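You operate a simulated robot arm through the tools that you are given. There is no shell and no other tool.

You run a simulated two-armed robot. Do the job below in one go: nothing can be reset, and whatever is moved stays where it is left.

Task
Put tea in the red pouch as the order board says.
Fine: pouch from the rack; use scoop and funnel, spill none; scoop back, wooden box shut, funnel aside, pouch left in the black stand. Set down upright: scoop. Where these are worked on the way, their far stop is far enough and under half their travel is too little: funnel.

Only the result counts: the job must be done as asked and must still hold three seconds after the hand-in. Knocking over, shifting, dropping, spilling or breaking anything else fails it.

Robot
Two 7-joint arms with fingered hands on one trunk that stands fixed in place. Base frame: the origin is at the foot of the trunk, x ahead of it, y to its left, z up; the work surface is at about z = 0.889. Lengths are in m, angles in degrees, forces in N, time in s.
The left shoulder is at [0.05, 0.17, 1.314], the right one opposite. With the tool pointing down near the work surface each hand reaches from about 0.2 to 0.74 m from the base axis, measured 20 degrees to its own side. Payload 4 kg a hand.
Tool frame (each hand has its own): the origin (TCP) lies between the finger pads and is the grasp point; the fingertips stand 0.026 m ahead of it; z points along the fingers, y is the line along which they close. The gripper opens to 0.132 m; its body begins 0.073 m behind the TCP. The gripper is a hand of 4 fingers: y runs from the thumb to the fingers, the wrist lies at [0, 0, -0.224] in the tool frame, and closing takes about 1.5 s.
Orientation is that of the tool frame in the base frame, as a unit quaternion [x, y, z, w]. With the fingers straight down and closing along the base's y, the tool's x points along the base's -x, its y along +y and its z along -z.

Tools
- The arms move only by the tool arm_command. It takes "left_deltas", "right_deltas" or both (then of equal length, played together; a hand with none holds still); each is a list of rows, each a list of 7 numbers: the shift along the tool's x, y, z in m, then the turn, a rotation vector about the tool's x, y, z in degrees, then the gripper command, from -1 (shut) to 1 (fully open), values between in proportion. In form: [[x, y, z, wx, wy, wz, claw], ...]. A call has 1 to 20 rows; each row is the pose to reach, as a shift and turn from the pose commanded when the call began, along the tool's axes at that moment. Rows are played at 5 a second. More than 0.05 m and 8.6 degrees between two rows, or a gripper value outside its range, and nothing of the call is played. A pose out of reach is approached as far as the arm can. The call stops where the force on the tool passes 90 N (or 10 N more than at its start, if that is more) or the arm is blocked; 0.2 s more then pass. Each finger travels about 0.108 m/s and halts on what it meets, pressing with about 31 N; the grip force reading is that of the motor and also rises with nothing between the fingers. The clock runs only during rows and for 0.2 s after the last one: add rows that repeat a pose to give the fingers time. The reply holds the time, the measured pose of the TCP, the force on the tool along the base axes, the opening and the grip force, in the units named above and with some noise, with the torque about the TCP (base axes, N m) and any sound that the robot's microphone picked up.
- Cameras (640 x 400 px; columns grow to the right, rows downward): "scene" is now at [0.1184, -0.0454, 1.4984]; the picture's right is [-0.49, -0.87, 0.00], its down [-0.45, 0.25, -0.85] and it looks along [0.74, -0.42, -0.52] (base axes); focal length 214 px, centre (320, 200). "left" rides on the left gripper at [-0.073, 0.006, -0.094] in its tool frame; the picture's right is [-0.08, -1.00, 0.00], its down [0.78, -0.06, -0.62] and it looks along [0.61, -0.05, 0.79] (tool axes); focal length 230 px, centre (320, 200). "right" rides on the right gripper at [0.073, 0.006, -0.094] in its tool frame; the picture's right is [-0.08, 1.00, 0.00], its down [-0.79, -0.06, -0.62] and it looks along [-0.61, -0.05, 0.79] (tool axes); focal length 230 px, centre (320, 200). There is no depth. A picture from a camera that has moved, and an enlarged one, comes with that camera's place and axes in the base frame and with its lens.
- capture(camera): a new picture of that camera. No time passes.
- slide_trunk(by): moves the trunk up (or, below 0, down) by that many m; the arms and the scene camera ride with it, the base frame stays. It gives what a move gives, with no picture.
- grasp_type(shape, hand): the hand has 4 fingers and takes this shape, open, in about a second: jaw (thumb against the fingers, like two jaws); tri (thumb and two fingers); tip (a fingertip pinch); poke (one finger out to press); point (the index stretched); flat (the hand flat); cup (the hand cupped); fist (a fist). The gripper value then closes the fingers along that shape, each until it touches; the sizes above hold for jaw. It gives what a move gives, with no picture.
- aim_head(pan, tilt): turns the head with the scene camera to pan (to the left, within 80 degrees either way) and tilt (down, from -29 to 69), counted from straight ahead of the robot (the tilt from the chest, where the trunk bows). It gives what a move gives.
- close_up(camera, box): a new picture of the part [left, top, right, bottom] of that camera's present view, enlarged. No time passes.
- hand_in(): hands the job in; it is judged then, once.

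Nothing tells you positions but the pictures and the camera data. Unless the task says otherwise, let go and move clear before handing in.

The tools are called after "Request:" as a command line: name --argument value ..., lists and objects as JSON in quotes. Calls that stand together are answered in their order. arm_command: Moves the arms, as the interface text tells. Its arguments: {"type":"object","properties":{"left_deltas":{"type":"array"},"right_deltas":{"type":"array"}},"required":[]} The other tools are called the same way: slide_trunk (by) moves the trunk up or down; grasp_type (shape, hand) gives the hand a shape; aim_head (pan, tilt) turns the head that bears the scene camera; capture (camera) takes a picture; close_up (camera, box) takes an enlarged picture of a part of a camera's view; hand_in () hands the job in.

At the start:

```text
clock: 0.0
left_position: [0.388, -0.0218, 1.4184]
left_tcp_rot: [-0.001, 1.0, 0.0, 0.0]
left_contact_force: [-1.4, 0.5, 0.0]
left_moment: [-0.01, 0.02, -0.01]
left_opening: 0.1318
left_grip_force: 0.1
left_shape: jaw
right_position: [0.3526, -0.5263, 1.3692]
right_tcp_rot: [-0.001, 1.0, 0.0, 0.0]
right_contact_force: [-0.7, -1.4, 0.3]
right_moment: [-0.03, 0.03, 0.01]
right_opening: 0.1318
right_grip_force: 0.1
right_shape: jaw
trunk travel left (down, up): [-0.325, 0.026]
head pan, tilt (commanded): [-29.2, 31.4]
```

scene: 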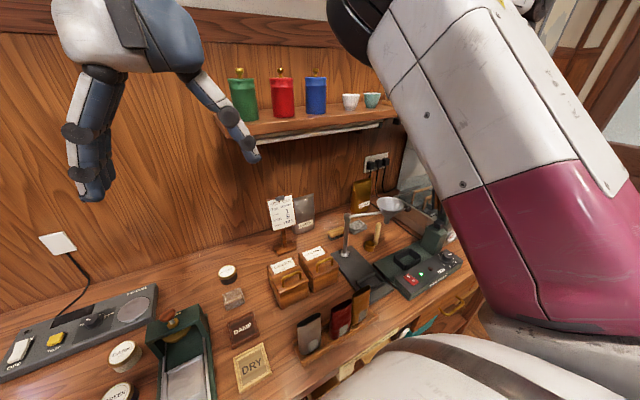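
right: 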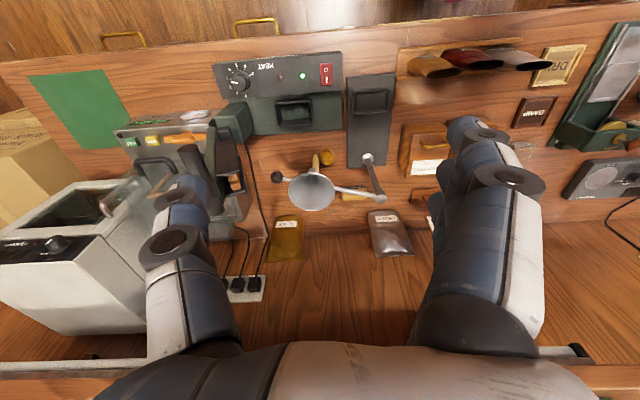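
left: 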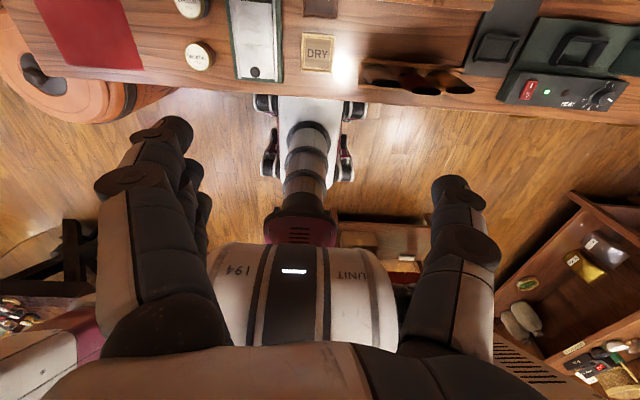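

I see a tea bench with a rack of pouches, wooden boxes, an order board, a funnel on a swing arm and a black stand. First I look closer at the order board and the rest of the scene.

Request:
close_up --camera "scene" --box '[250, 180, 350, 260]'

Request:
close_up --camera "scene" --box '[240, 230, 480, 380]'

Request:
close_up --camera "right" --box '[220, 40, 470, 260]'

```text
5.00 times, centred on (300, 220) of scene
camera zoom: at [0.1184, -0.0454, 1.4984], right [-0.49, -0.87, 0.0], down [-0.45, 0.25, -0.85], along [0.74, -0.42, -0.52], focal length 1072 px, centre (420, 100)
```

zoom: 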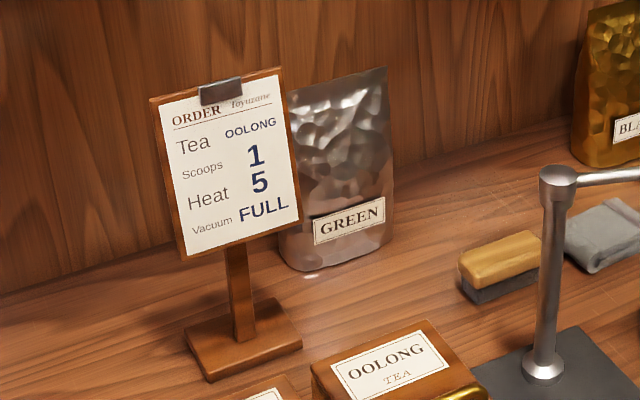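

```text
2.67 times, centred on (360, 305) of scene
camera zoom: at [0.1184, -0.0454, 1.4984], right [-0.49, -0.87, 0.0], down [-0.45, 0.25, -0.85], along [0.74, -0.42, -0.52], focal length 572 px, centre (213, -80)
```

zoom: 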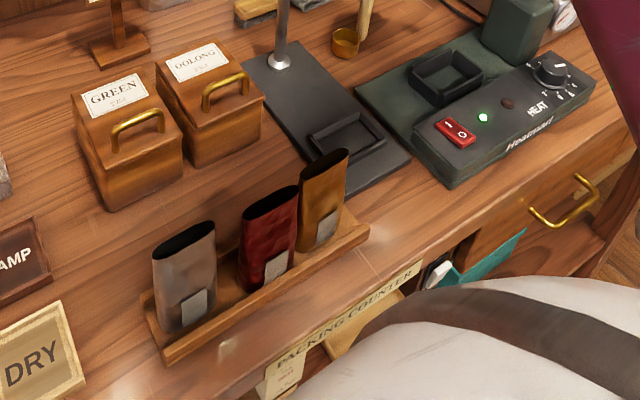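

```text
1.82 times, centred on (345, 150) of right
camera zoom: at [0.2807, -0.521, 1.4615], right [0.08, 1.0, 0.0], down [0.79, -0.06, 0.62], along [0.61, -0.05, -0.79], focal length 418 px, centre (274, 291)
```

zoom: 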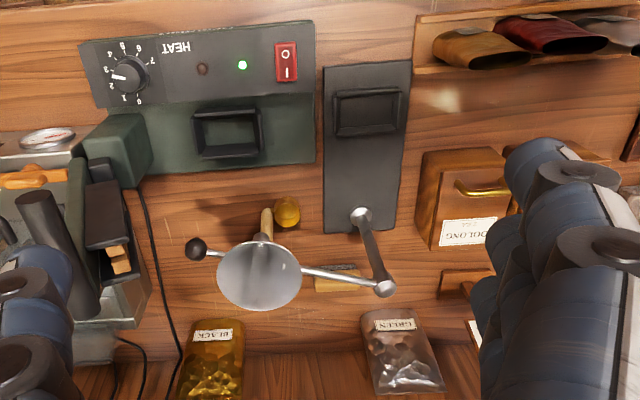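

The order is oolong, 1 scoop. The funnel hangs on a swing arm over the dark stand. Next I look at the scoop, boxes and rack up close, and from other camera angles.

Request:
close_up --camera "scene" --box '[330, 180, 460, 262]'

Request:
close_up --camera "scene" --box '[260, 240, 350, 300]'

Request:
close_up --camera "scene" --box '[285, 280, 385, 365]'

Request:
close_up --camera "right" --box '[270, 120, 400, 220]'

Request:
close_up --camera "right" --box '[390, 30, 560, 140]'

```text
4.88 times, centred on (395, 221) of scene
camera zoom: at [0.1184, -0.0454, 1.4984], right [-0.49, -0.87, 0.0], down [-0.45, 0.25, -0.85], along [0.74, -0.42, -0.52], focal length 1046 px, centre (-46, 98)
```

zoom: 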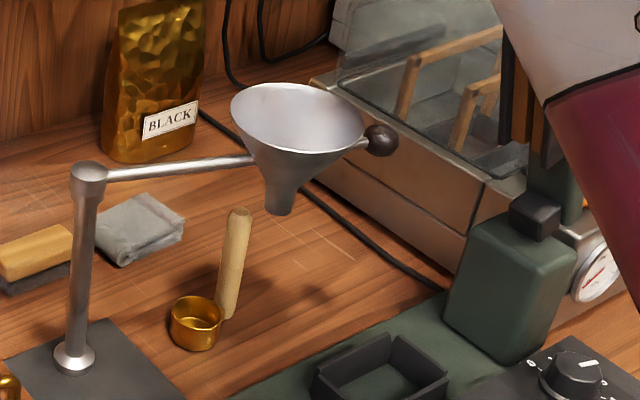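

```text
6.67 times, centred on (305, 270) of scene
camera zoom: at [0.1184, -0.0454, 1.4984], right [-0.49, -0.87, 0.0], down [-0.45, 0.25, -0.85], along [0.74, -0.42, -0.52], focal length 1430 px, centre (420, -267)
```

zoom: 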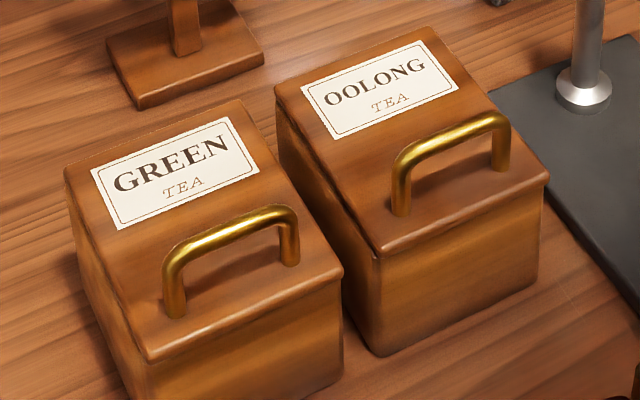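

```text
4.71 times, centred on (335, 322) of scene
camera zoom: at [0.1184, -0.0454, 1.4984], right [-0.49, -0.87, 0.0], down [-0.45, 0.25, -0.85], along [0.74, -0.42, -0.52], focal length 1009 px, centre (249, -376)
```

zoom: 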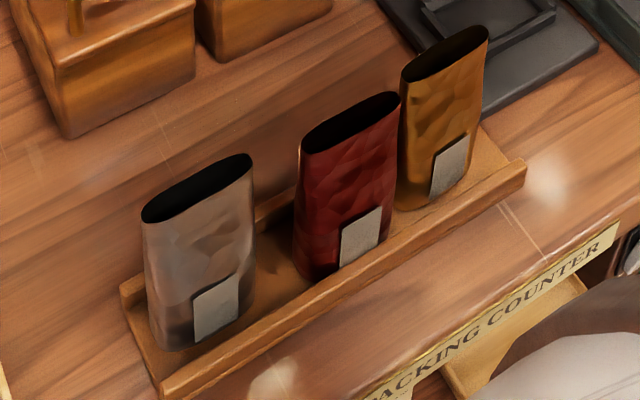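

```text
4.00 times, centred on (335, 170) of right
camera zoom: at [0.2807, -0.521, 1.4615], right [0.08, 1.0, 0.0], down [0.79, -0.06, 0.62], along [0.61, -0.05, -0.79], focal length 920 px, centre (260, 320)
```

zoom: 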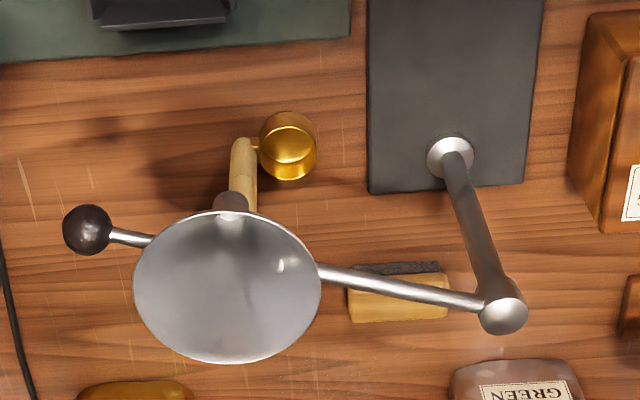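

```text
3.64 times, centred on (475, 85) of right
camera zoom: at [0.2807, -0.521, 1.4615], right [0.08, 1.0, 0.0], down [0.79, -0.06, 0.62], along [0.61, -0.05, -0.79], focal length 837 px, centre (-244, 618)
```

zoom: 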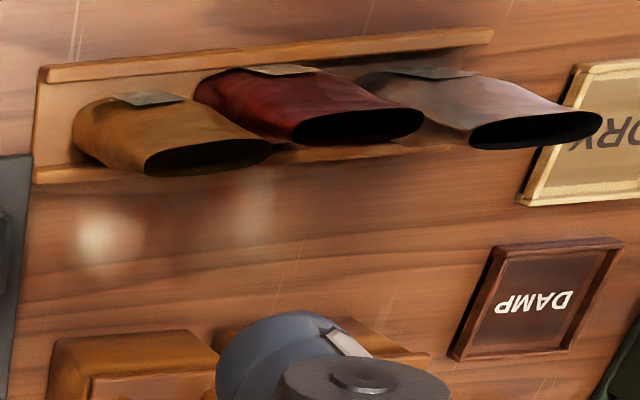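

The order reads oolong, 1 scoop. I place the red pouch near (0.365, -0.245), the stand socket near (0.433, -0.412), the funnel near (0.54, -0.558, 1.10) and the scoop near (0.556, -0.52). I now turn the right hand a quarter turn while bringing it above the rack.

Request:
arm_command --right_deltas '[[0, 0.02, 0.008, 0, 0, 7.5, 1], [0, 0.04, 0.016, 0, 0, 15, 1], [0, 0.06, 0.024, 0, 0, 22.5, 1], [0, 0.08, 0.032, 0, 0, 30, 1], [0, 0.1, 0.04, 0, 0, 37.5, 1], [0, 0.12, 0.048, 0, 0, 45, 1], [0, 0.14, 0.056, 0, 0, 52.5, 1], [0, 0.16, 0.064, 0, 0, 60, 1], [0, 0.18, 0.072, 0, 0, 67.5, 1], [0, 0.2, 0.08, 0, 0, 75, 1], [0, 0.22, 0.09, 0, 0, 82.5, 1], [0, 0.24, 0.1, 0, 0, 90, 1], [0, 0.24, 0.1, 0, 0, 90, 1]]'

```text
clock: 2.8
left_position: [0.3895, -0.0216, 1.4184]
left_tcp_rot: [-0.001, 1.0, -0.001, -0.001]
left_contact_force: [-0.5, -0.4, -0.1]
left_moment: [-0.01, -0.03, 0.0]
left_opening: 0.1319
left_grip_force: 0.0
left_shape: jaw
right_position: [0.359, -0.2956, 1.2556]
right_tcp_rot: [0.714, 0.699, 0.019, -0.033]
right_contact_force: [0.6, -0.4, -0.1]
right_moment: [0.01, 0.01, 0.0]
right_opening: 0.1317
right_grip_force: 0.0
right_shape: jaw
right hand out of reach, approached as far as the arm can: row 11, 12, 13
trunk travel left (down, up): [-0.325, 0.026]
head pan, tilt (commanded): [-29.2, 31.4]
```

The right hand is nearly over the rack, but the full quarter turn is at the edge of its reach here. I look from both cameras.

Request:
capture --camera "right"

Request:
capture --camera "scene"

Request:
capture --camera "left"

```text
taken
camera right: at [0.3677, -0.2296, 1.3527], right [0.99, -0.1, -0.03], down [-0.07, -0.83, 0.56], along [-0.08, -0.55, -0.83], focal length 230 px, centre (320, 200)
```

right: 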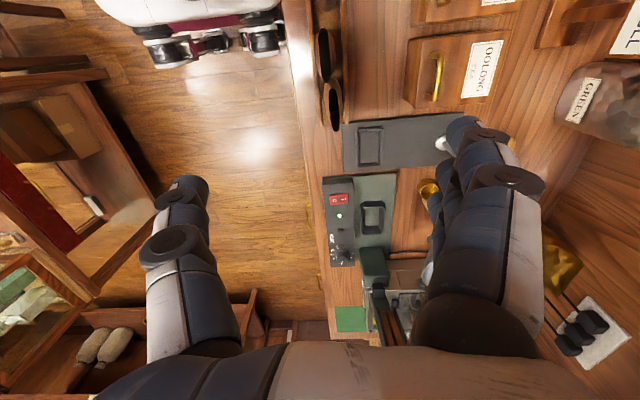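

```text
taken
camera scene: at [0.1165, -0.055, 1.528], right [-0.57, -0.82, 0.0], down [-0.18, 0.13, -0.97], along [0.8, -0.56, -0.23], focal length 214 px, centre (320, 200)
```

scene: 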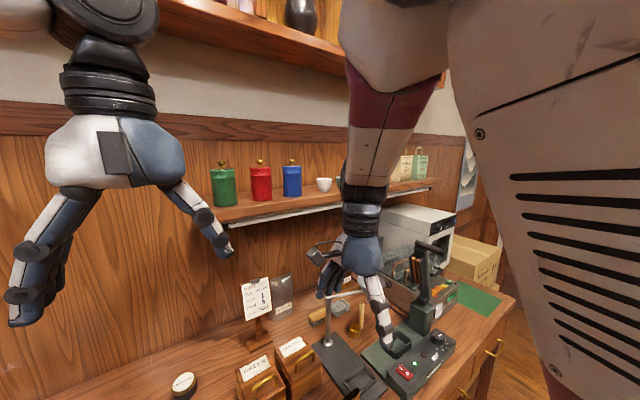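

```text
taken
camera left: at [0.4629, -0.0159, 1.5119], right [0.08, -1.0, 0.0], down [-0.78, -0.06, 0.62], along [-0.61, -0.05, -0.79], focal length 230 px, centre (320, 200)
```

left: 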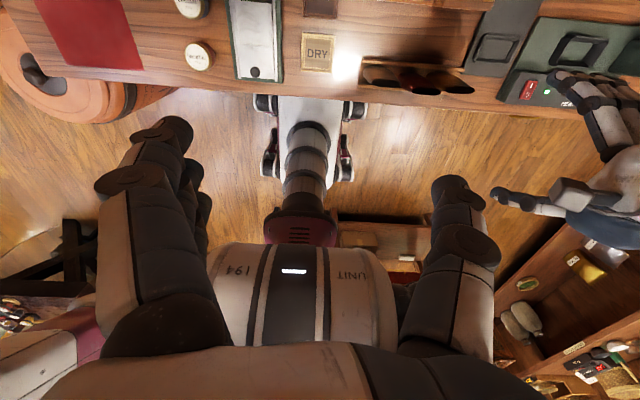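

The hand's thumb is on the robot's side and its fingers on the far side, which suits pinching the pouch front to back. I lower the hand over the red pouch and check where it really goes.

Request:
arm_command --right_deltas '[[0.01, 0.003, 0.03, 0, 0, 0, 1], [0.02, 0.006, 0.06, 0, 0, 0, 1], [0.03, 0.009, 0.09, 0, 0, 0, 1], [0.04, 0.012, 0.12, 0, 0, 0, 1], [0.04, 0.012, 0.13, 0, 0, 0, 1], [0.04, 0.012, 0.13, 0, 0, 0, 1]]'

Request:
aim_head --pan -30 --tilt 50

Request:
capture --camera "scene"

Request:
capture --camera "right"

```text
clock: 4.2
left_position: [0.389, -0.0208, 1.418]
left_tcp_rot: [-0.001, 1.0, 0.001, 0.0]
left_contact_force: [-0.3, 0.0, -0.5]
left_moment: [0.0, -0.01, -0.01]
left_opening: 0.1318
left_grip_force: 0.1
left_shape: jaw
right_position: [0.3753, -0.2491, 1.1353]
right_tcp_rot: [0.717, 0.696, 0.028, -0.022]
right_contact_force: [-0.4, -0.4, 0.5]
right_moment: [-0.02, 0.01, 0.02]
right_opening: 0.1318
right_grip_force: 0.2
right_shape: jaw
trunk travel left (down, up): [-0.325, 0.026]
head pan, tilt (commanded): [-29.2, 31.4]
```

```text
clock: 5.0
left_position: [0.3885, -0.0206, 1.4187]
left_tcp_rot: [-0.001, 1.0, 0.001, -0.001]
left_contact_force: [-0.1, -0.9, 0.7]
left_moment: [-0.04, -0.02, -0.01]
left_opening: 0.132
left_grip_force: 0.0
left_shape: jaw
right_position: [0.3735, -0.2513, 1.1334]
right_tcp_rot: [0.718, 0.695, 0.024, -0.025]
right_contact_force: [0.1, 0.4, 0.3]
right_moment: [0.02, -0.02, -0.01]
right_opening: 0.132
right_grip_force: 0.0
right_shape: jaw
trunk travel left (down, up): [-0.325, 0.026]
head pan, tilt (commanded): [-30.0, 50.0]
```

```text
taken
camera scene: at [0.1169, -0.0442, 1.4927], right [-0.49, -0.87, 0.0], down [-0.5, 0.28, -0.82], along [0.72, -0.4, -0.58], focal length 214 px, centre (320, 200)
```

scene: 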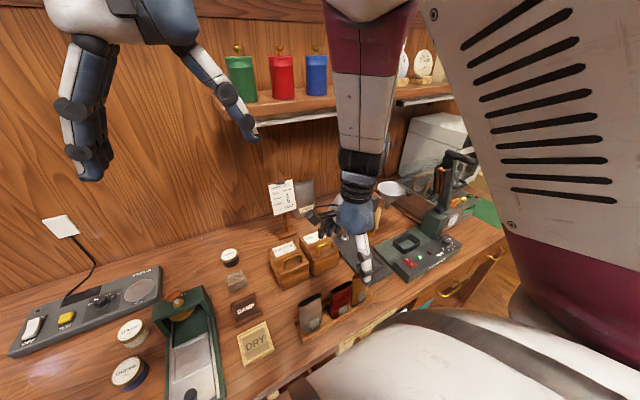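

```text
taken
camera right: at [0.3816, -0.1847, 1.2308], right [0.99, -0.11, -0.01], down [-0.09, -0.82, 0.56], along [-0.07, -0.56, -0.83], focal length 230 px, centre (320, 200)
```

right: 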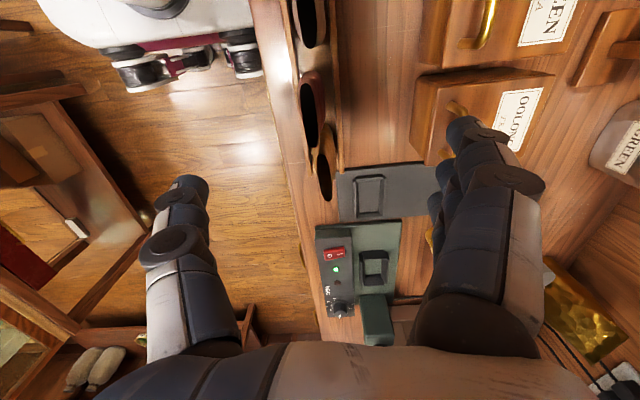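

I can see the three pouch mouths in the right camera with the red in the middle. I zoom in to fix its centre before descending.

Request:
close_up --camera "right" --box '[240, 0, 400, 220]'

Request:
close_up --camera "scene" --box '[270, 190, 430, 350]'

Request:
arm_command --right_deltas '[[0.005, -0.006, 0, 0, -4, -1.8, 1], [0.01, -0.01, 0, 0, -4, -1.8, 1], [0.01, -0.01, 0, 0, -4, -1.8, 1]]'

```text
1.82 times, centred on (320, 110) of right
camera zoom: at [0.3816, -0.1847, 1.2308], right [0.99, -0.11, -0.01], down [-0.09, -0.82, 0.56], along [-0.07, -0.56, -0.83], focal length 418 px, centre (320, 364)
```

zoom: 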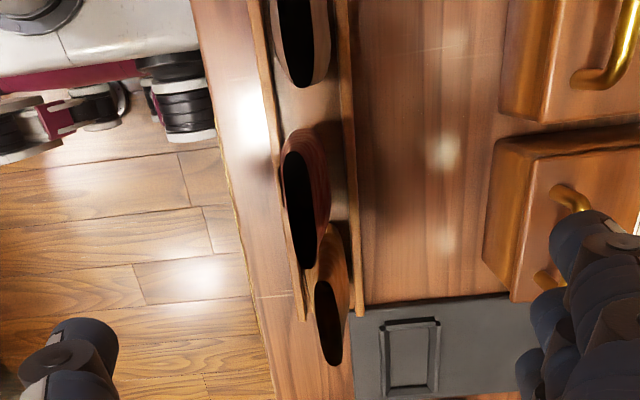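

```text
2.50 times, centred on (350, 270) of scene
camera zoom: at [0.1169, -0.0442, 1.4927], right [-0.49, -0.87, 0.0], down [-0.5, 0.28, -0.82], along [0.72, -0.4, -0.58], focal length 536 px, centre (245, 25)
```

zoom: 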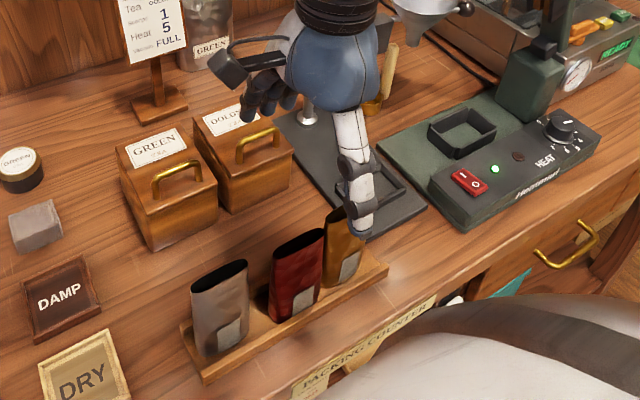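

```text
clock: 5.8
left_position: [0.3892, -0.0219, 1.4184]
left_tcp_rot: [-0.001, 1.0, 0.0, 0.0]
left_contact_force: [0.0, -0.3, -0.2]
left_moment: [-0.03, 0.02, 0.03]
left_opening: 0.1321
left_grip_force: 0.1
left_shape: jaw
right_position: [0.3604, -0.2411, 1.1303]
right_tcp_rot: [0.708, 0.706, -0.005, -0.007]
right_contact_force: [-0.5, -0.4, -0.6]
right_moment: [0.02, 0.01, 0.0]
right_opening: 0.132
right_grip_force: 0.0
right_shape: jaw
trunk travel left (down, up): [-0.325, 0.026]
head pan, tilt (commanded): [-30.0, 50.0]
```

The hand is now square over the rack. The red pouch mouth is centred near (0.363, -0.241, 1.008), with the orange pouch close beside it, so I bias the grip slightly toward the silver side and descend in two steps.

Request:
arm_command --right_deltas '[[0.003, 0.002, 0.02, -1, 0, 0, 1], [0.006, 0.004, 0.045, -1, 0, 0, 1], [0.008, 0.004, 0.07, -1, 0, 0, 1], [0.008, 0.004, 0.07, -1, 0, 0, 1]]'

Request:
capture --camera "right"

Request:
close_up --camera "scene" --box '[270, 190, 430, 350]'

```text
clock: 6.8
left_position: [0.3875, -0.0219, 1.4193]
left_tcp_rot: [-0.002, 1.0, 0.001, 0.0]
left_contact_force: [0.4, 0.0, 0.3]
left_moment: [-0.02, 0.0, -0.01]
left_opening: 0.1318
left_grip_force: 0.1
left_shape: jaw
right_position: [0.3689, -0.2359, 1.0649]
right_tcp_rot: [0.71, 0.704, 0.007, 0.01]
right_contact_force: [0.0, 0.9, -0.4]
right_moment: [-0.01, -0.01, -0.01]
right_opening: 0.1319
right_grip_force: 0.0
right_shape: jaw
trunk travel left (down, up): [-0.325, 0.026]
head pan, tilt (commanded): [-30.0, 50.0]
```

```text
taken
camera right: at [0.3734, -0.1632, 1.1589], right [1.0, -0.09, 0.03], down [-0.09, -0.78, 0.62], along [-0.03, -0.62, -0.79], focal length 230 px, centre (320, 200)
```

right: 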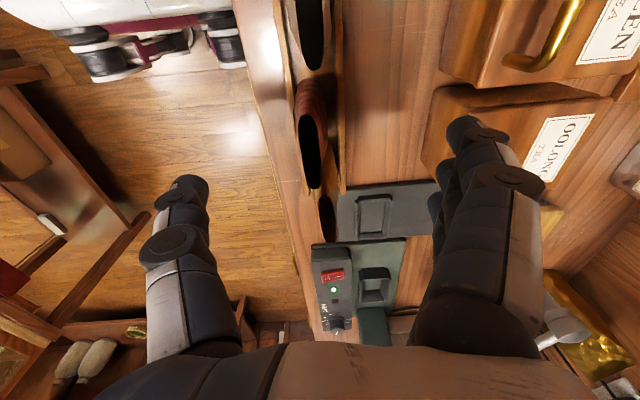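

```text
2.50 times, centred on (350, 270) of scene
camera zoom: at [0.1069, -0.0398, 1.4716], right [-0.5, -0.87, 0.0], down [-0.66, 0.38, -0.65], along [0.56, -0.32, -0.76], focal length 536 px, centre (245, 25)
```

zoom: 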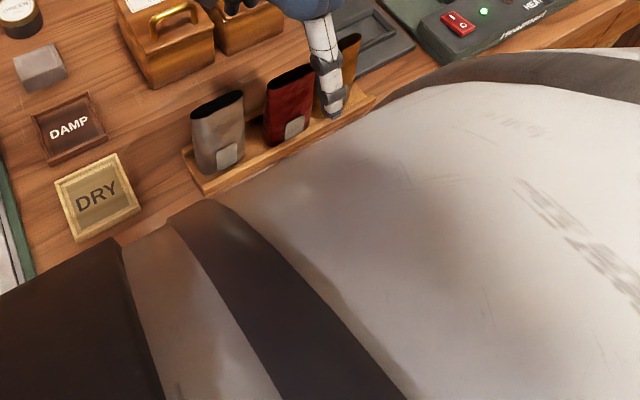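

The hand is centred over the pouch within a few millimetres. I lower it around the pouch to about z 0.978, still open.

Request:
arm_command --right_deltas '[[0, -0.004, 0.02, 0, 0, 0, 1], [0, -0.004, 0.045, 0, 0, 0, 1], [0, -0.004, 0.07, 0, 0, 0, 1], [0, -0.004, 0.086, 0, 0, 0, 1], [0, -0.004, 0.086, 0, 0, 0, 1]]'

Request:
capture --camera "right"

Request:
capture --camera "scene"

```text
clock: 8.0
left_position: [0.3892, -0.021, 1.4186]
left_tcp_rot: [-0.001, 1.0, 0.001, 0.0]
left_contact_force: [-0.4, 0.5, -0.5]
left_moment: [0.01, -0.02, 0.0]
left_opening: 0.1319
left_grip_force: 0.1
left_shape: jaw
right_position: [0.366, -0.2458, 0.9786]
right_tcp_rot: [0.703, 0.711, -0.01, 0.027]
right_contact_force: [0.3, -0.4, -0.1]
right_moment: [0.02, 0.02, 0.0]
right_opening: 0.1319
right_grip_force: 0.0
right_shape: jaw
trunk travel left (down, up): [-0.325, 0.026]
head pan, tilt (commanded): [-30.0, 50.0]
```

```text
taken
camera right: at [0.3688, -0.1675, 1.068], right [1.0, -0.06, 0.03], down [-0.07, -0.75, 0.66], along [-0.02, -0.66, -0.75], focal length 230 px, centre (320, 200)
```

right: 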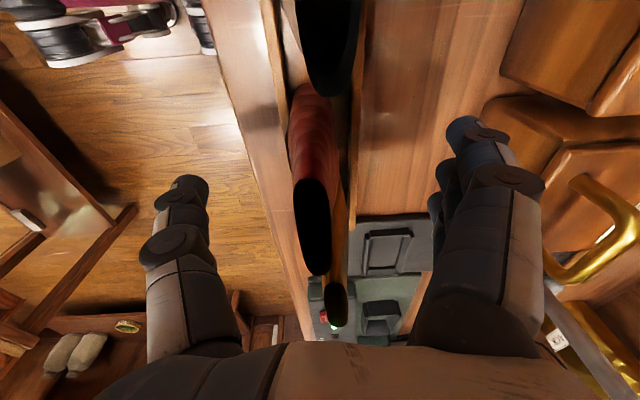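

```text
taken
camera scene: at [0.1065, -0.0401, 1.4711], right [-0.5, -0.87, 0.0], down [-0.66, 0.38, -0.64], along [0.56, -0.32, -0.77], focal length 214 px, centre (320, 200)
```

scene: 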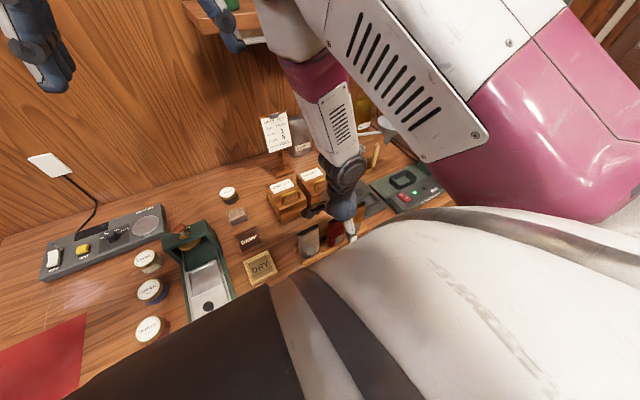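

The hand drifted about 1 cm toward the orange pouch with a slight tilt. I correct sideways and square it before closing.

Request:
arm_command --right_deltas '[[0.006, -0.001, 0, 0.7, 1.5, 0, 1], [0.011, -0.002, 0, 1.4, 3, 0, 1], [0.011, -0.002, 0, 1.4, 3, 0, 1]]'

Request:
capture --camera "right"

```text
clock: 8.8
left_position: [0.3896, -0.0216, 1.4178]
left_tcp_rot: [-0.001, 1.0, 0.0, 0.001]
left_contact_force: [0.6, -0.5, 0.2]
left_moment: [0.02, -0.02, 0.02]
left_opening: 0.132
left_grip_force: 0.1
left_shape: jaw
right_position: [0.3621, -0.2363, 0.9747]
right_tcp_rot: [0.696, 0.718, -0.009, 0.002]
right_contact_force: [-0.2, -0.4, -0.6]
right_moment: [0.05, 0.0, 0.02]
right_opening: 0.1318
right_grip_force: 0.0
right_shape: jaw
trunk travel left (down, up): [-0.325, 0.026]
head pan, tilt (commanded): [-30.0, 50.0]
```

```text
taken
camera right: at [0.3663, -0.1605, 1.0674], right [1.0, -0.05, -0.01], down [-0.03, -0.77, 0.63], along [-0.04, -0.63, -0.78], focal length 230 px, centre (320, 200)
```

right: 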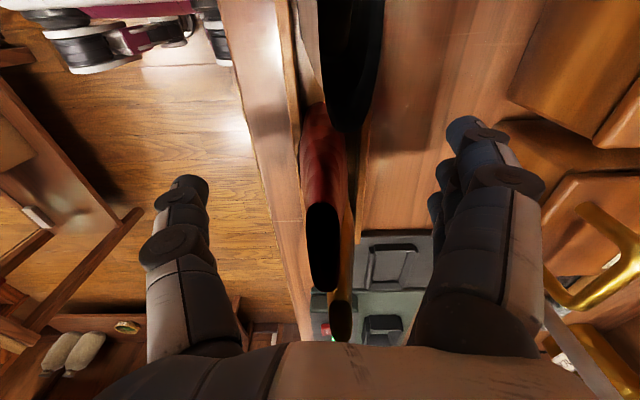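

The hand is square around the red pouch. I close the grip in steps.

Request:
arm_command --right_deltas '[[0, 0.001, 0, 0, 0, 1.8, 0.5], [0, 0.001, 0, 0, 0, 1.8, 0], [0, 0.001, 0, 0, 0, 1.8, -0.4], [0, 0.001, 0, 0, 0, 1.8, -0.7], [0, 0.001, 0, 0, 0, 1.8, -1], [0, 0.001, 0, 0, 0, 1.8, -1], [0, 0.001, 0, 0, 0, 1.8, -1], [0, 0.001, 0, 0, 0, 1.8, -1], [0, 0.001, 0, 0, 0, 1.8, -1]]'

Request:
capture --camera "right"

Request:
close_up --camera "scene" --box '[260, 140, 420, 280]'

```text
clock: 10.8
left_position: [0.3887, -0.0203, 1.4178]
left_tcp_rot: [-0.002, 1.0, -0.001, 0.001]
left_contact_force: [-0.4, 0.7, -0.6]
left_moment: [-0.03, 0.04, -0.02]
left_opening: 0.1317
left_grip_force: 0.0
left_shape: jaw
right_position: [0.3635, -0.2356, 0.9759]
right_tcp_rot: [0.709, 0.705, -0.007, 0.001]
right_contact_force: [2.3, 1.3, 4.6]
right_moment: [0.01, -0.11, 0.01]
right_opening: 0.0205
right_grip_force: 30.8
right_shape: jaw
trunk travel left (down, up): [-0.325, 0.026]
head pan, tilt (commanded): [-30.0, 50.0]
```

```text
taken
camera right: at [0.3702, -0.1609, 1.0684], right [1.0, -0.08, -0.01], down [-0.06, -0.78, 0.63], along [-0.06, -0.62, -0.78], focal length 230 px, centre (320, 200)
```

right: 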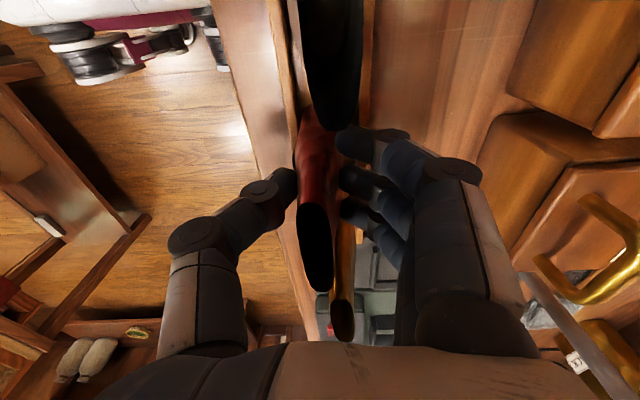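

```text
2.86 times, centred on (340, 210) of scene
camera zoom: at [0.1067, -0.0397, 1.4711], right [-0.5, -0.87, 0.0], down [-0.66, 0.38, -0.64], along [0.56, -0.32, -0.77], focal length 613 px, centre (263, 171)
```

zoom: 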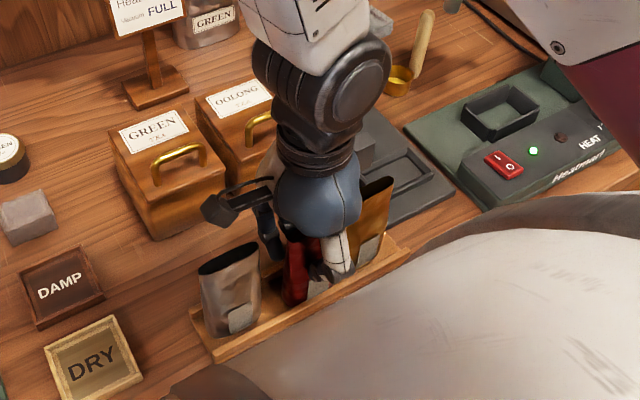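

The red pouch is gripped (opening 2 cm, 31 N). I lift it straight up and check that the neighbours stay put.

Request:
arm_command --right_deltas '[[0, 0, -0.015, 0, 0, 0, -1], [0, 0, -0.035, 0, 0, 0, -1], [0, 0, -0.06, 0, 0, 0, -1], [0, 0, -0.085, 0, 0, 0, -1], [0, 0, -0.11, 0, 0, 0, -1], [0, 0, -0.12, 0, 0, 0, -1], [0, 0, -0.12, 0, 0, 0, -1]]'

Request:
capture --camera "right"

Request:
capture --camera "scene"

```text
clock: 12.4
left_position: [0.3893, -0.0214, 1.4183]
left_tcp_rot: [-0.001, 1.0, 0.0, 0.0]
left_contact_force: [-1.0, 0.2, -0.8]
left_moment: [-0.01, 0.01, 0.05]
left_opening: 0.1319
left_grip_force: 0.0
left_shape: jaw
right_position: [0.3602, -0.2327, 1.0923]
right_tcp_rot: [0.721, 0.692, 0.009, -0.026]
right_contact_force: [0.5, 1.0, 1.4]
right_moment: [-0.01, 0.01, 0.01]
right_opening: 0.0206
right_grip_force: 31.3
right_shape: jaw
trunk travel left (down, up): [-0.325, 0.026]
head pan, tilt (commanded): [-30.0, 50.0]
```

```text
taken
camera right: at [0.3722, -0.1637, 1.1893], right [0.99, -0.12, -0.03], down [-0.08, -0.81, 0.58], along [-0.09, -0.57, -0.82], focal length 230 px, centre (320, 200)
```

right: 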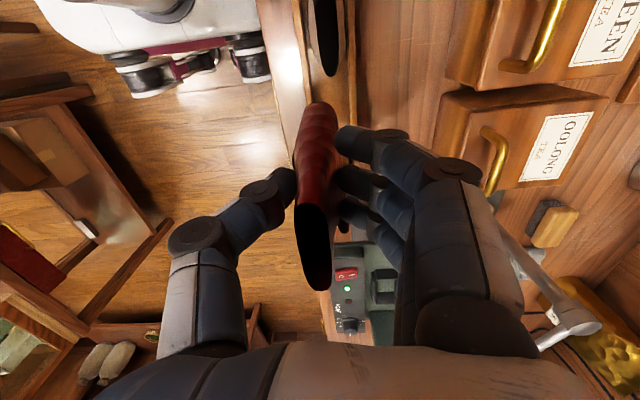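

```text
taken
camera scene: at [0.1122, -0.045, 1.4836], right [-0.52, -0.86, 0.0], down [-0.56, 0.34, -0.75], along [0.65, -0.39, -0.66], focal length 214 px, centre (320, 200)
```

scene: 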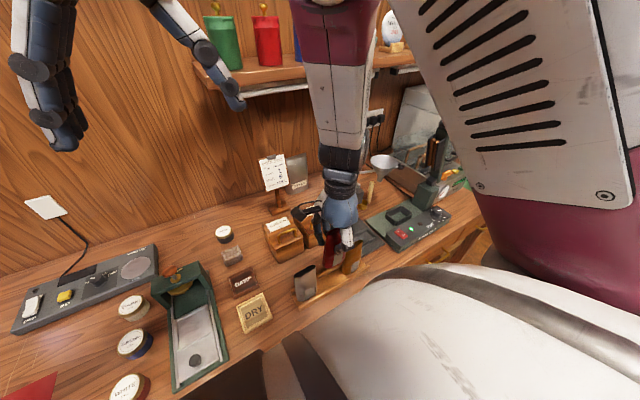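

The pouch is up and the other two stay in the rack. I carry it forward past the orange pouch, then right, to hover near the stand's socket.

Request:
arm_command --right_deltas '[[0, 0.03, -0.02, 0, 0, 0, -1], [0, 0.06, -0.03, 0, 0, 0, -1], [0, 0.075, -0.03, 0, 0, 0, -1], [-0.035, 0.075, -0.03, 0, -1, 0, -1], [-0.07, 0.075, -0.03, 0, -2, -1, -1], [-0.1, 0.075, -0.03, 0, -2, -1, -1], [-0.12, 0.075, -0.03, 0, -2, -1, -1], [-0.12, 0.075, -0.03, 0, -2, -1, -1]]' --left_deltas '[[0, 0, 0.01, 0, 0, -8, 1], [0, 0, 0.02, 0, 0, -16, 1], [0, 0, 0.03, 0, 0, -24, 1], [0, 0, 0.04, 0, 0, -32, 1], [0, 0, 0.05, 0, 0, -40, 1], [0, 0, 0.06, 0, 0, -48, 1], [0, 0, 0.07, 0, 0, -56, 1], [0, 0, 0.08, 0, 0, -64, 1]]'

Request:
capture --camera "right"

Request:
capture --camera "left"

Request:
capture --camera "scene"

```text
clock: 14.2
left_position: [0.388, -0.0202, 1.3385]
left_tcp_rot: [-0.532, 0.847, 0.0, 0.0]
left_contact_force: [-0.1, -0.2, -0.5]
left_moment: [-0.02, -0.03, 0.0]
left_opening: 0.1318
left_grip_force: 0.1
left_shape: jaw
right_position: [0.4365, -0.359, 1.1271]
right_tcp_rot: [0.716, 0.698, 0.0, 0.001]
right_contact_force: [-0.4, 0.5, -0.2]
right_moment: [0.02, -0.01, -0.01]
right_opening: 0.0203
right_grip_force: 31.0
right_shape: jaw
trunk travel left (down, up): [-0.325, 0.026]
head pan, tilt (commanded): [-30.0, 50.0]
```

```text
taken
camera right: at [0.4453, -0.2855, 1.2193], right [0.99, -0.1, 0.0], down [-0.08, -0.78, 0.62], along [-0.06, -0.62, -0.79], focal length 230 px, centre (320, 200)
```

right: 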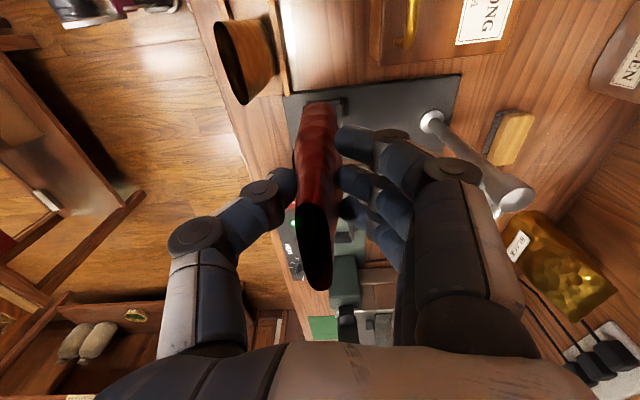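

```text
taken
camera left: at [0.4165, 0.0464, 1.4322], right [0.93, -0.36, 0.0], down [-0.29, -0.73, 0.62], along [-0.22, -0.57, -0.79], focal length 230 px, centre (320, 200)
```

left: 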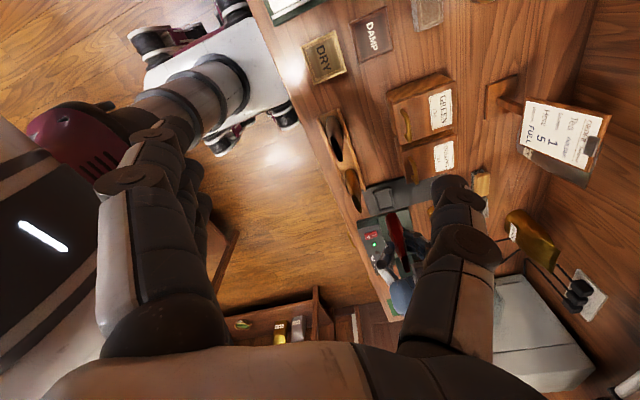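

```text
taken
camera scene: at [0.1065, -0.0398, 1.4711], right [-0.5, -0.87, 0.0], down [-0.66, 0.38, -0.64], along [0.56, -0.32, -0.77], focal length 214 px, centre (320, 200)
```

scene: 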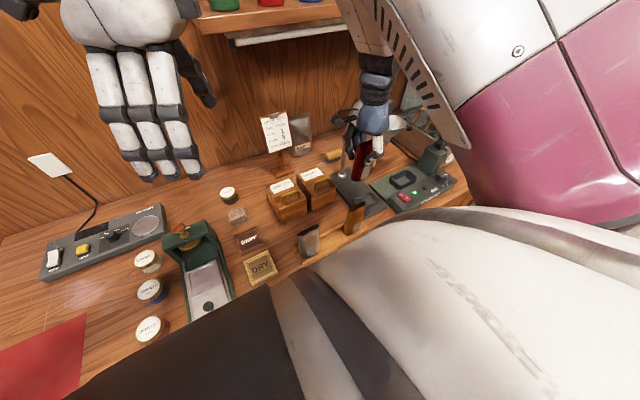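

The left hand camera now gives a view from the left onto the boxes and stand. I zoom in to fix the socket and pouch positions.

Request:
close_up --camera "left" --box '[340, 140, 480, 290]'

Request:
close_up --camera "scene" --box '[310, 110, 450, 230]'

Request:
close_up --camera "right" --box '[220, 60, 480, 220]'

```text
2.67 times, centred on (410, 215) of left
camera zoom: at [0.4165, 0.0464, 1.4322], right [0.93, -0.36, 0.0], down [-0.29, -0.73, 0.62], along [-0.22, -0.57, -0.79], focal length 614 px, centre (80, 160)
```

zoom: 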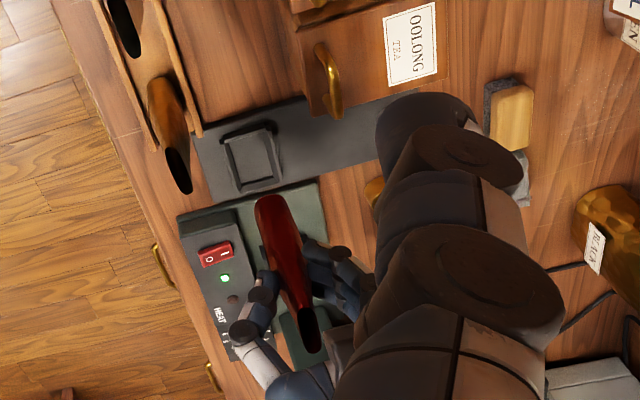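

```text
3.33 times, centred on (380, 170) of scene
camera zoom: at [0.1065, -0.0398, 1.4711], right [-0.5, -0.87, 0.0], down [-0.66, 0.38, -0.64], along [0.56, -0.32, -0.77], focal length 715 px, centre (120, 300)
```

zoom: 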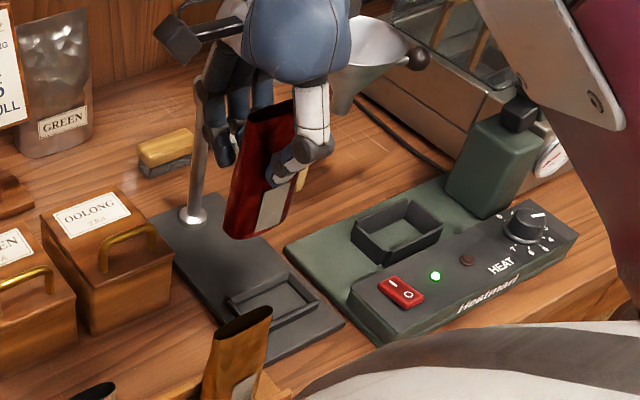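

```text
2.46 times, centred on (350, 140) of right
camera zoom: at [0.4453, -0.2855, 1.2193], right [0.99, -0.1, 0.0], down [-0.08, -0.78, 0.62], along [-0.06, -0.62, -0.79], focal length 566 px, centre (246, 348)
```

zoom: 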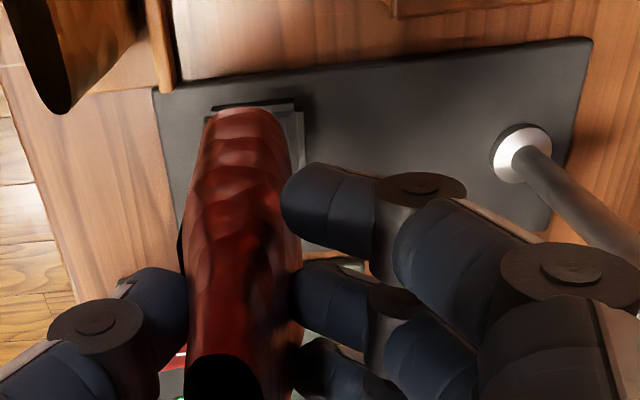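

Comparing views, the socket centre is about (0.4385, -0.407) and the pouch hangs vertical in the hand. I move over it and lower to just above the socket rim.

Request:
arm_command --right_deltas '[[-0.015, 0.001, 0, 0, 0, -0.6, -1], [-0.03, 0.002, 0, 0, 0, -1.2, -1], [-0.045, 0.002, 0.01, 0, 0, -1.2, -1], [-0.045, 0.002, 0.04, 0, 0, -1.2, -1], [-0.045, 0.002, 0.07, 0, 0, -1.2, -1], [-0.045, 0.002, 0.095, 0, 0, -1.2, -1], [-0.045, 0.002, 0.105, 0, 0, -1.2, -1], [-0.045, 0.002, 0.105, 0, 0, -1.2, -1]]'

Request:
close_up --camera "left" --box '[340, 140, 480, 290]'

Request:
close_up --camera "right" --box '[220, 40, 480, 220]'

Request:
capture --camera "scene"

```text
clock: 16.0
left_position: [0.3883, -0.0217, 1.3394]
left_tcp_rot: [-0.531, 0.848, 0.0, 0.001]
left_contact_force: [1.2, 0.5, 0.3]
left_moment: [0.01, 0.02, -0.01]
left_opening: 0.132
left_grip_force: 0.1
left_shape: jaw
right_position: [0.441, -0.4078, 1.0247]
right_tcp_rot: [0.7, 0.714, -0.016, 0.015]
right_contact_force: [0.1, -0.8, -0.5]
right_moment: [0.03, 0.0, 0.0]
right_opening: 0.0205
right_grip_force: 31.4
right_shape: jaw
trunk travel left (down, up): [-0.325, 0.026]
head pan, tilt (commanded): [-30.0, 50.0]
```

```text
2.67 times, centred on (410, 215) of left
camera zoom: at [0.4167, 0.046, 1.4323], right [0.93, -0.37, 0.0], down [-0.29, -0.73, 0.62], along [-0.23, -0.57, -0.79], focal length 614 px, centre (80, 160)
```

zoom: 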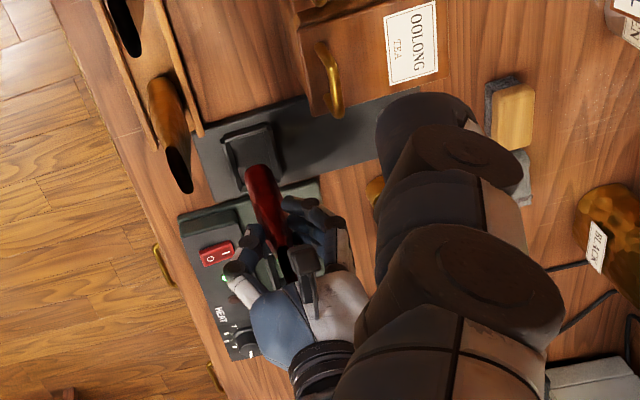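

```text
2.22 times, centred on (350, 130) of right
camera zoom: at [0.4444, -0.3305, 1.1157], right [1.0, -0.06, 0.0], down [-0.04, -0.76, 0.65], along [-0.04, -0.65, -0.76], focal length 511 px, centre (253, 356)
```

zoom: 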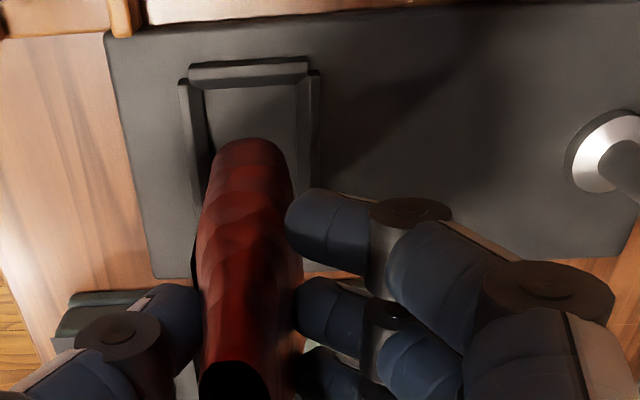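

```text
taken
camera scene: at [0.1067, -0.04, 1.4711], right [-0.5, -0.87, 0.0], down [-0.66, 0.38, -0.64], along [0.56, -0.32, -0.77], focal length 214 px, centre (320, 200)
```

scene: 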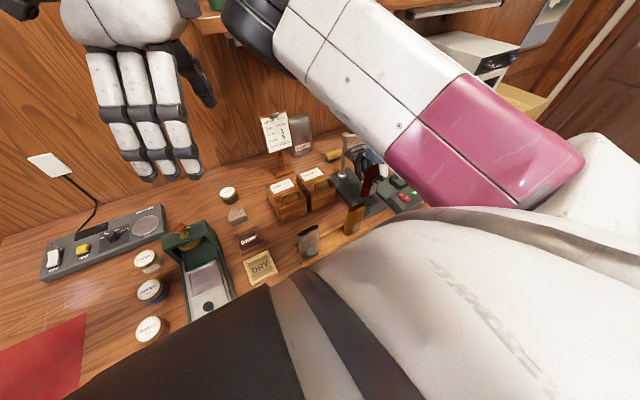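

The pouch hovers over the socket. I zoom in tightly from both hands to confirm the alignment before lowering it in.

Request:
close_up --camera "left" --box '[380, 170, 430, 220]'

Request:
close_up --camera "scene" --box '[320, 120, 440, 240]'

Request:
close_up --camera "right" --box '[270, 50, 380, 130]'

```text
8.00 times, centred on (405, 195) of left
camera zoom: at [0.4167, 0.046, 1.4323], right [0.93, -0.37, 0.0], down [-0.29, -0.73, 0.62], along [-0.23, -0.57, -0.79], focal length 1841 px, centre (-360, 240)
```

zoom: 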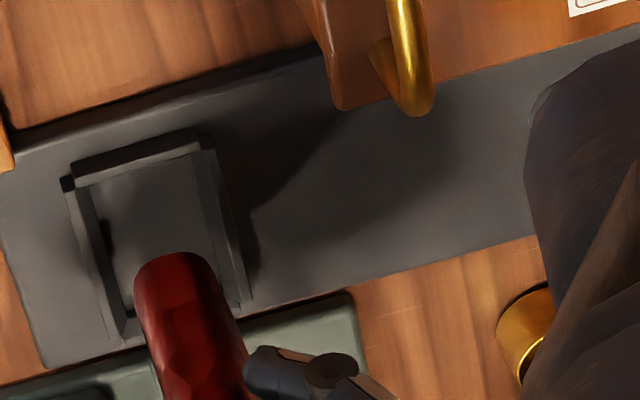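

```text
3.33 times, centred on (380, 180) of scene
camera zoom: at [0.1067, -0.04, 1.4711], right [-0.5, -0.87, 0.0], down [-0.66, 0.38, -0.64], along [0.56, -0.32, -0.77], focal length 715 px, centre (120, 267)
```

zoom: 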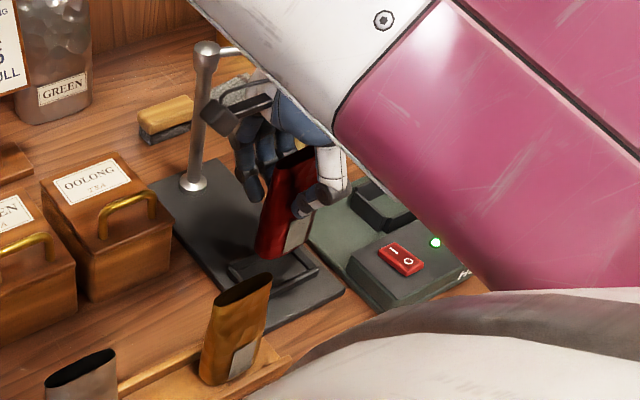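

```text
5.00 times, centred on (325, 90) of right
camera zoom: at [0.4444, -0.3305, 1.1157], right [1.0, -0.06, 0.0], down [-0.04, -0.76, 0.65], along [-0.04, -0.65, -0.76], focal length 1150 px, centre (295, 750)
```

zoom: 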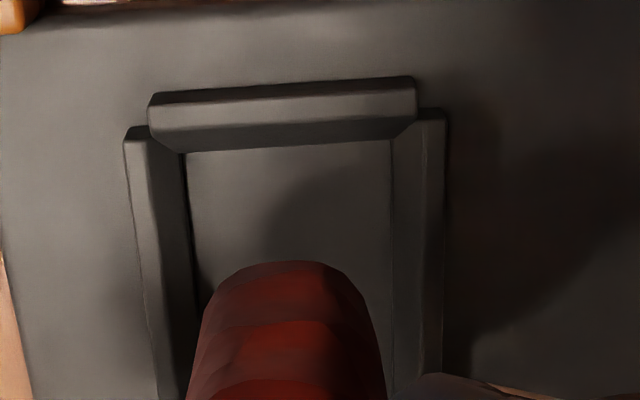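

Left and right views agree the pouch is centred in x. I straighten the small tilt and yaw and nudge it a few millimetres toward +y so it clears both end walls.

Request:
arm_command --right_deltas '[[0.0015, -0.001, 0.005, 0, 1, 0.7, -1], [0.0025, -0.001, 0.01, 0, 2, 1.4, -1], [0.0025, -0.001, 0.01, 0, 2, 1.4, -1], [0.0025, -0.001, 0.01, 0, 2, 1.4, -1]]'

Request:
close_up --camera "right" --box '[270, 50, 380, 130]'

Request:
close_up --camera "left" --box '[380, 170, 430, 220]'

```text
clock: 17.0
left_position: [0.3889, -0.0229, 1.339]
left_tcp_rot: [-0.531, 0.848, -0.001, 0.0]
left_contact_force: [0.5, -0.3, 0.5]
left_moment: [0.02, 0.01, -0.02]
left_opening: 0.132
left_grip_force: 0.1
left_shape: jaw
right_position: [0.4398, -0.4018, 1.014]
right_tcp_rot: [0.703, 0.711, -0.01, 0.003]
right_contact_force: [-0.4, 0.5, 0.7]
right_moment: [-0.01, -0.02, 0.0]
right_opening: 0.0203
right_grip_force: 30.9
right_shape: jaw
trunk travel left (down, up): [-0.325, 0.026]
head pan, tilt (commanded): [-30.0, 50.0]
```

```text
5.00 times, centred on (325, 90) of right
camera zoom: at [0.445, -0.328, 1.1071], right [1.0, -0.07, -0.01], down [-0.05, -0.77, 0.63], along [-0.05, -0.63, -0.78], focal length 1150 px, centre (295, 750)
```

zoom: 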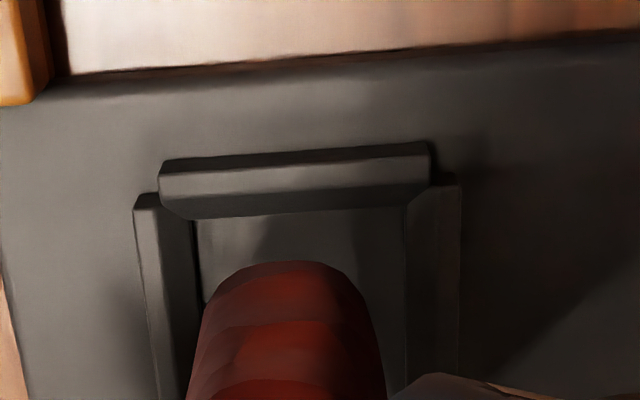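

```text
8.00 times, centred on (405, 195) of left
camera zoom: at [0.4168, 0.046, 1.4323], right [0.93, -0.37, 0.0], down [-0.29, -0.73, 0.62], along [-0.23, -0.57, -0.79], focal length 1841 px, centre (-360, 240)
```

zoom: 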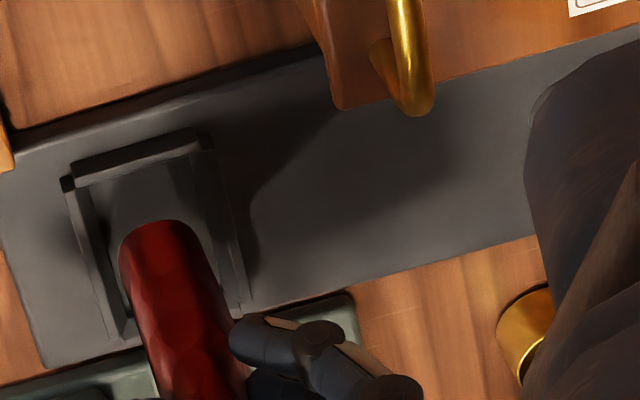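

The pouch sits inside the socket outline with a small bias toward the near wall. I shift it back 3 mm and start lowering it in.

Request:
arm_command --right_deltas '[[-0.003, 0.001, 0.005, 0, 0, 0, -1], [-0.003, 0.001, 0.01, 0, 0, 0, -1], [-0.003, 0.001, 0.016, 0, 0, 0, -1], [-0.003, 0.001, 0.016, 0, 0, 0, -1]]'

Request:
close_up --camera "right" --box '[270, 50, 380, 130]'

Request:
close_up --camera "left" --box '[380, 170, 430, 220]'

```text
clock: 18.0
left_position: [0.3888, -0.0216, 1.3389]
left_tcp_rot: [-0.531, 0.847, -0.001, 0.0]
left_contact_force: [1.1, -0.4, 0.0]
left_moment: [-0.01, 0.0, 0.0]
left_opening: 0.132
left_grip_force: 0.1
left_shape: jaw
right_position: [0.4418, -0.4035, 1.0004]
right_tcp_rot: [0.701, 0.713, -0.009, 0.004]
right_contact_force: [0.4, -0.4, -0.5]
right_moment: [0.03, 0.02, 0.01]
right_opening: 0.0201
right_grip_force: 31.2
right_shape: jaw
trunk travel left (down, up): [-0.325, 0.026]
head pan, tilt (commanded): [-30.0, 50.0]
```

```text
5.00 times, centred on (325, 90) of right
camera zoom: at [0.4472, -0.3287, 1.0922], right [1.0, -0.06, -0.01], down [-0.04, -0.77, 0.63], along [-0.04, -0.63, -0.78], focal length 1150 px, centre (295, 750)
```

zoom: 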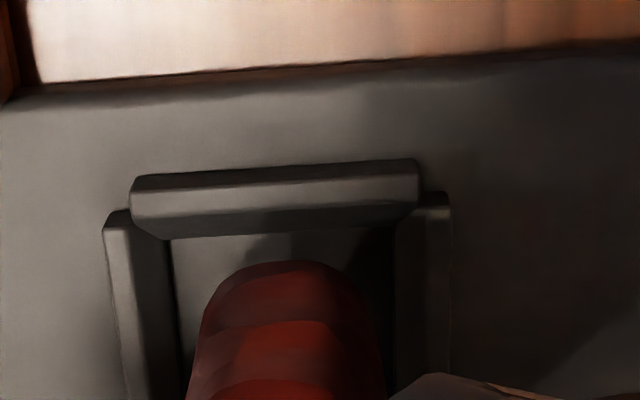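

```text
8.00 times, centred on (405, 195) of left
camera zoom: at [0.4166, 0.0461, 1.4323], right [0.93, -0.37, 0.0], down [-0.29, -0.73, 0.62], along [-0.23, -0.57, -0.79], focal length 1841 px, centre (-360, 240)
```

zoom: 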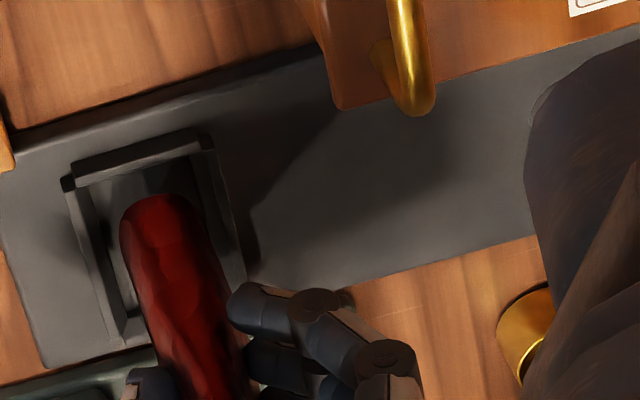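

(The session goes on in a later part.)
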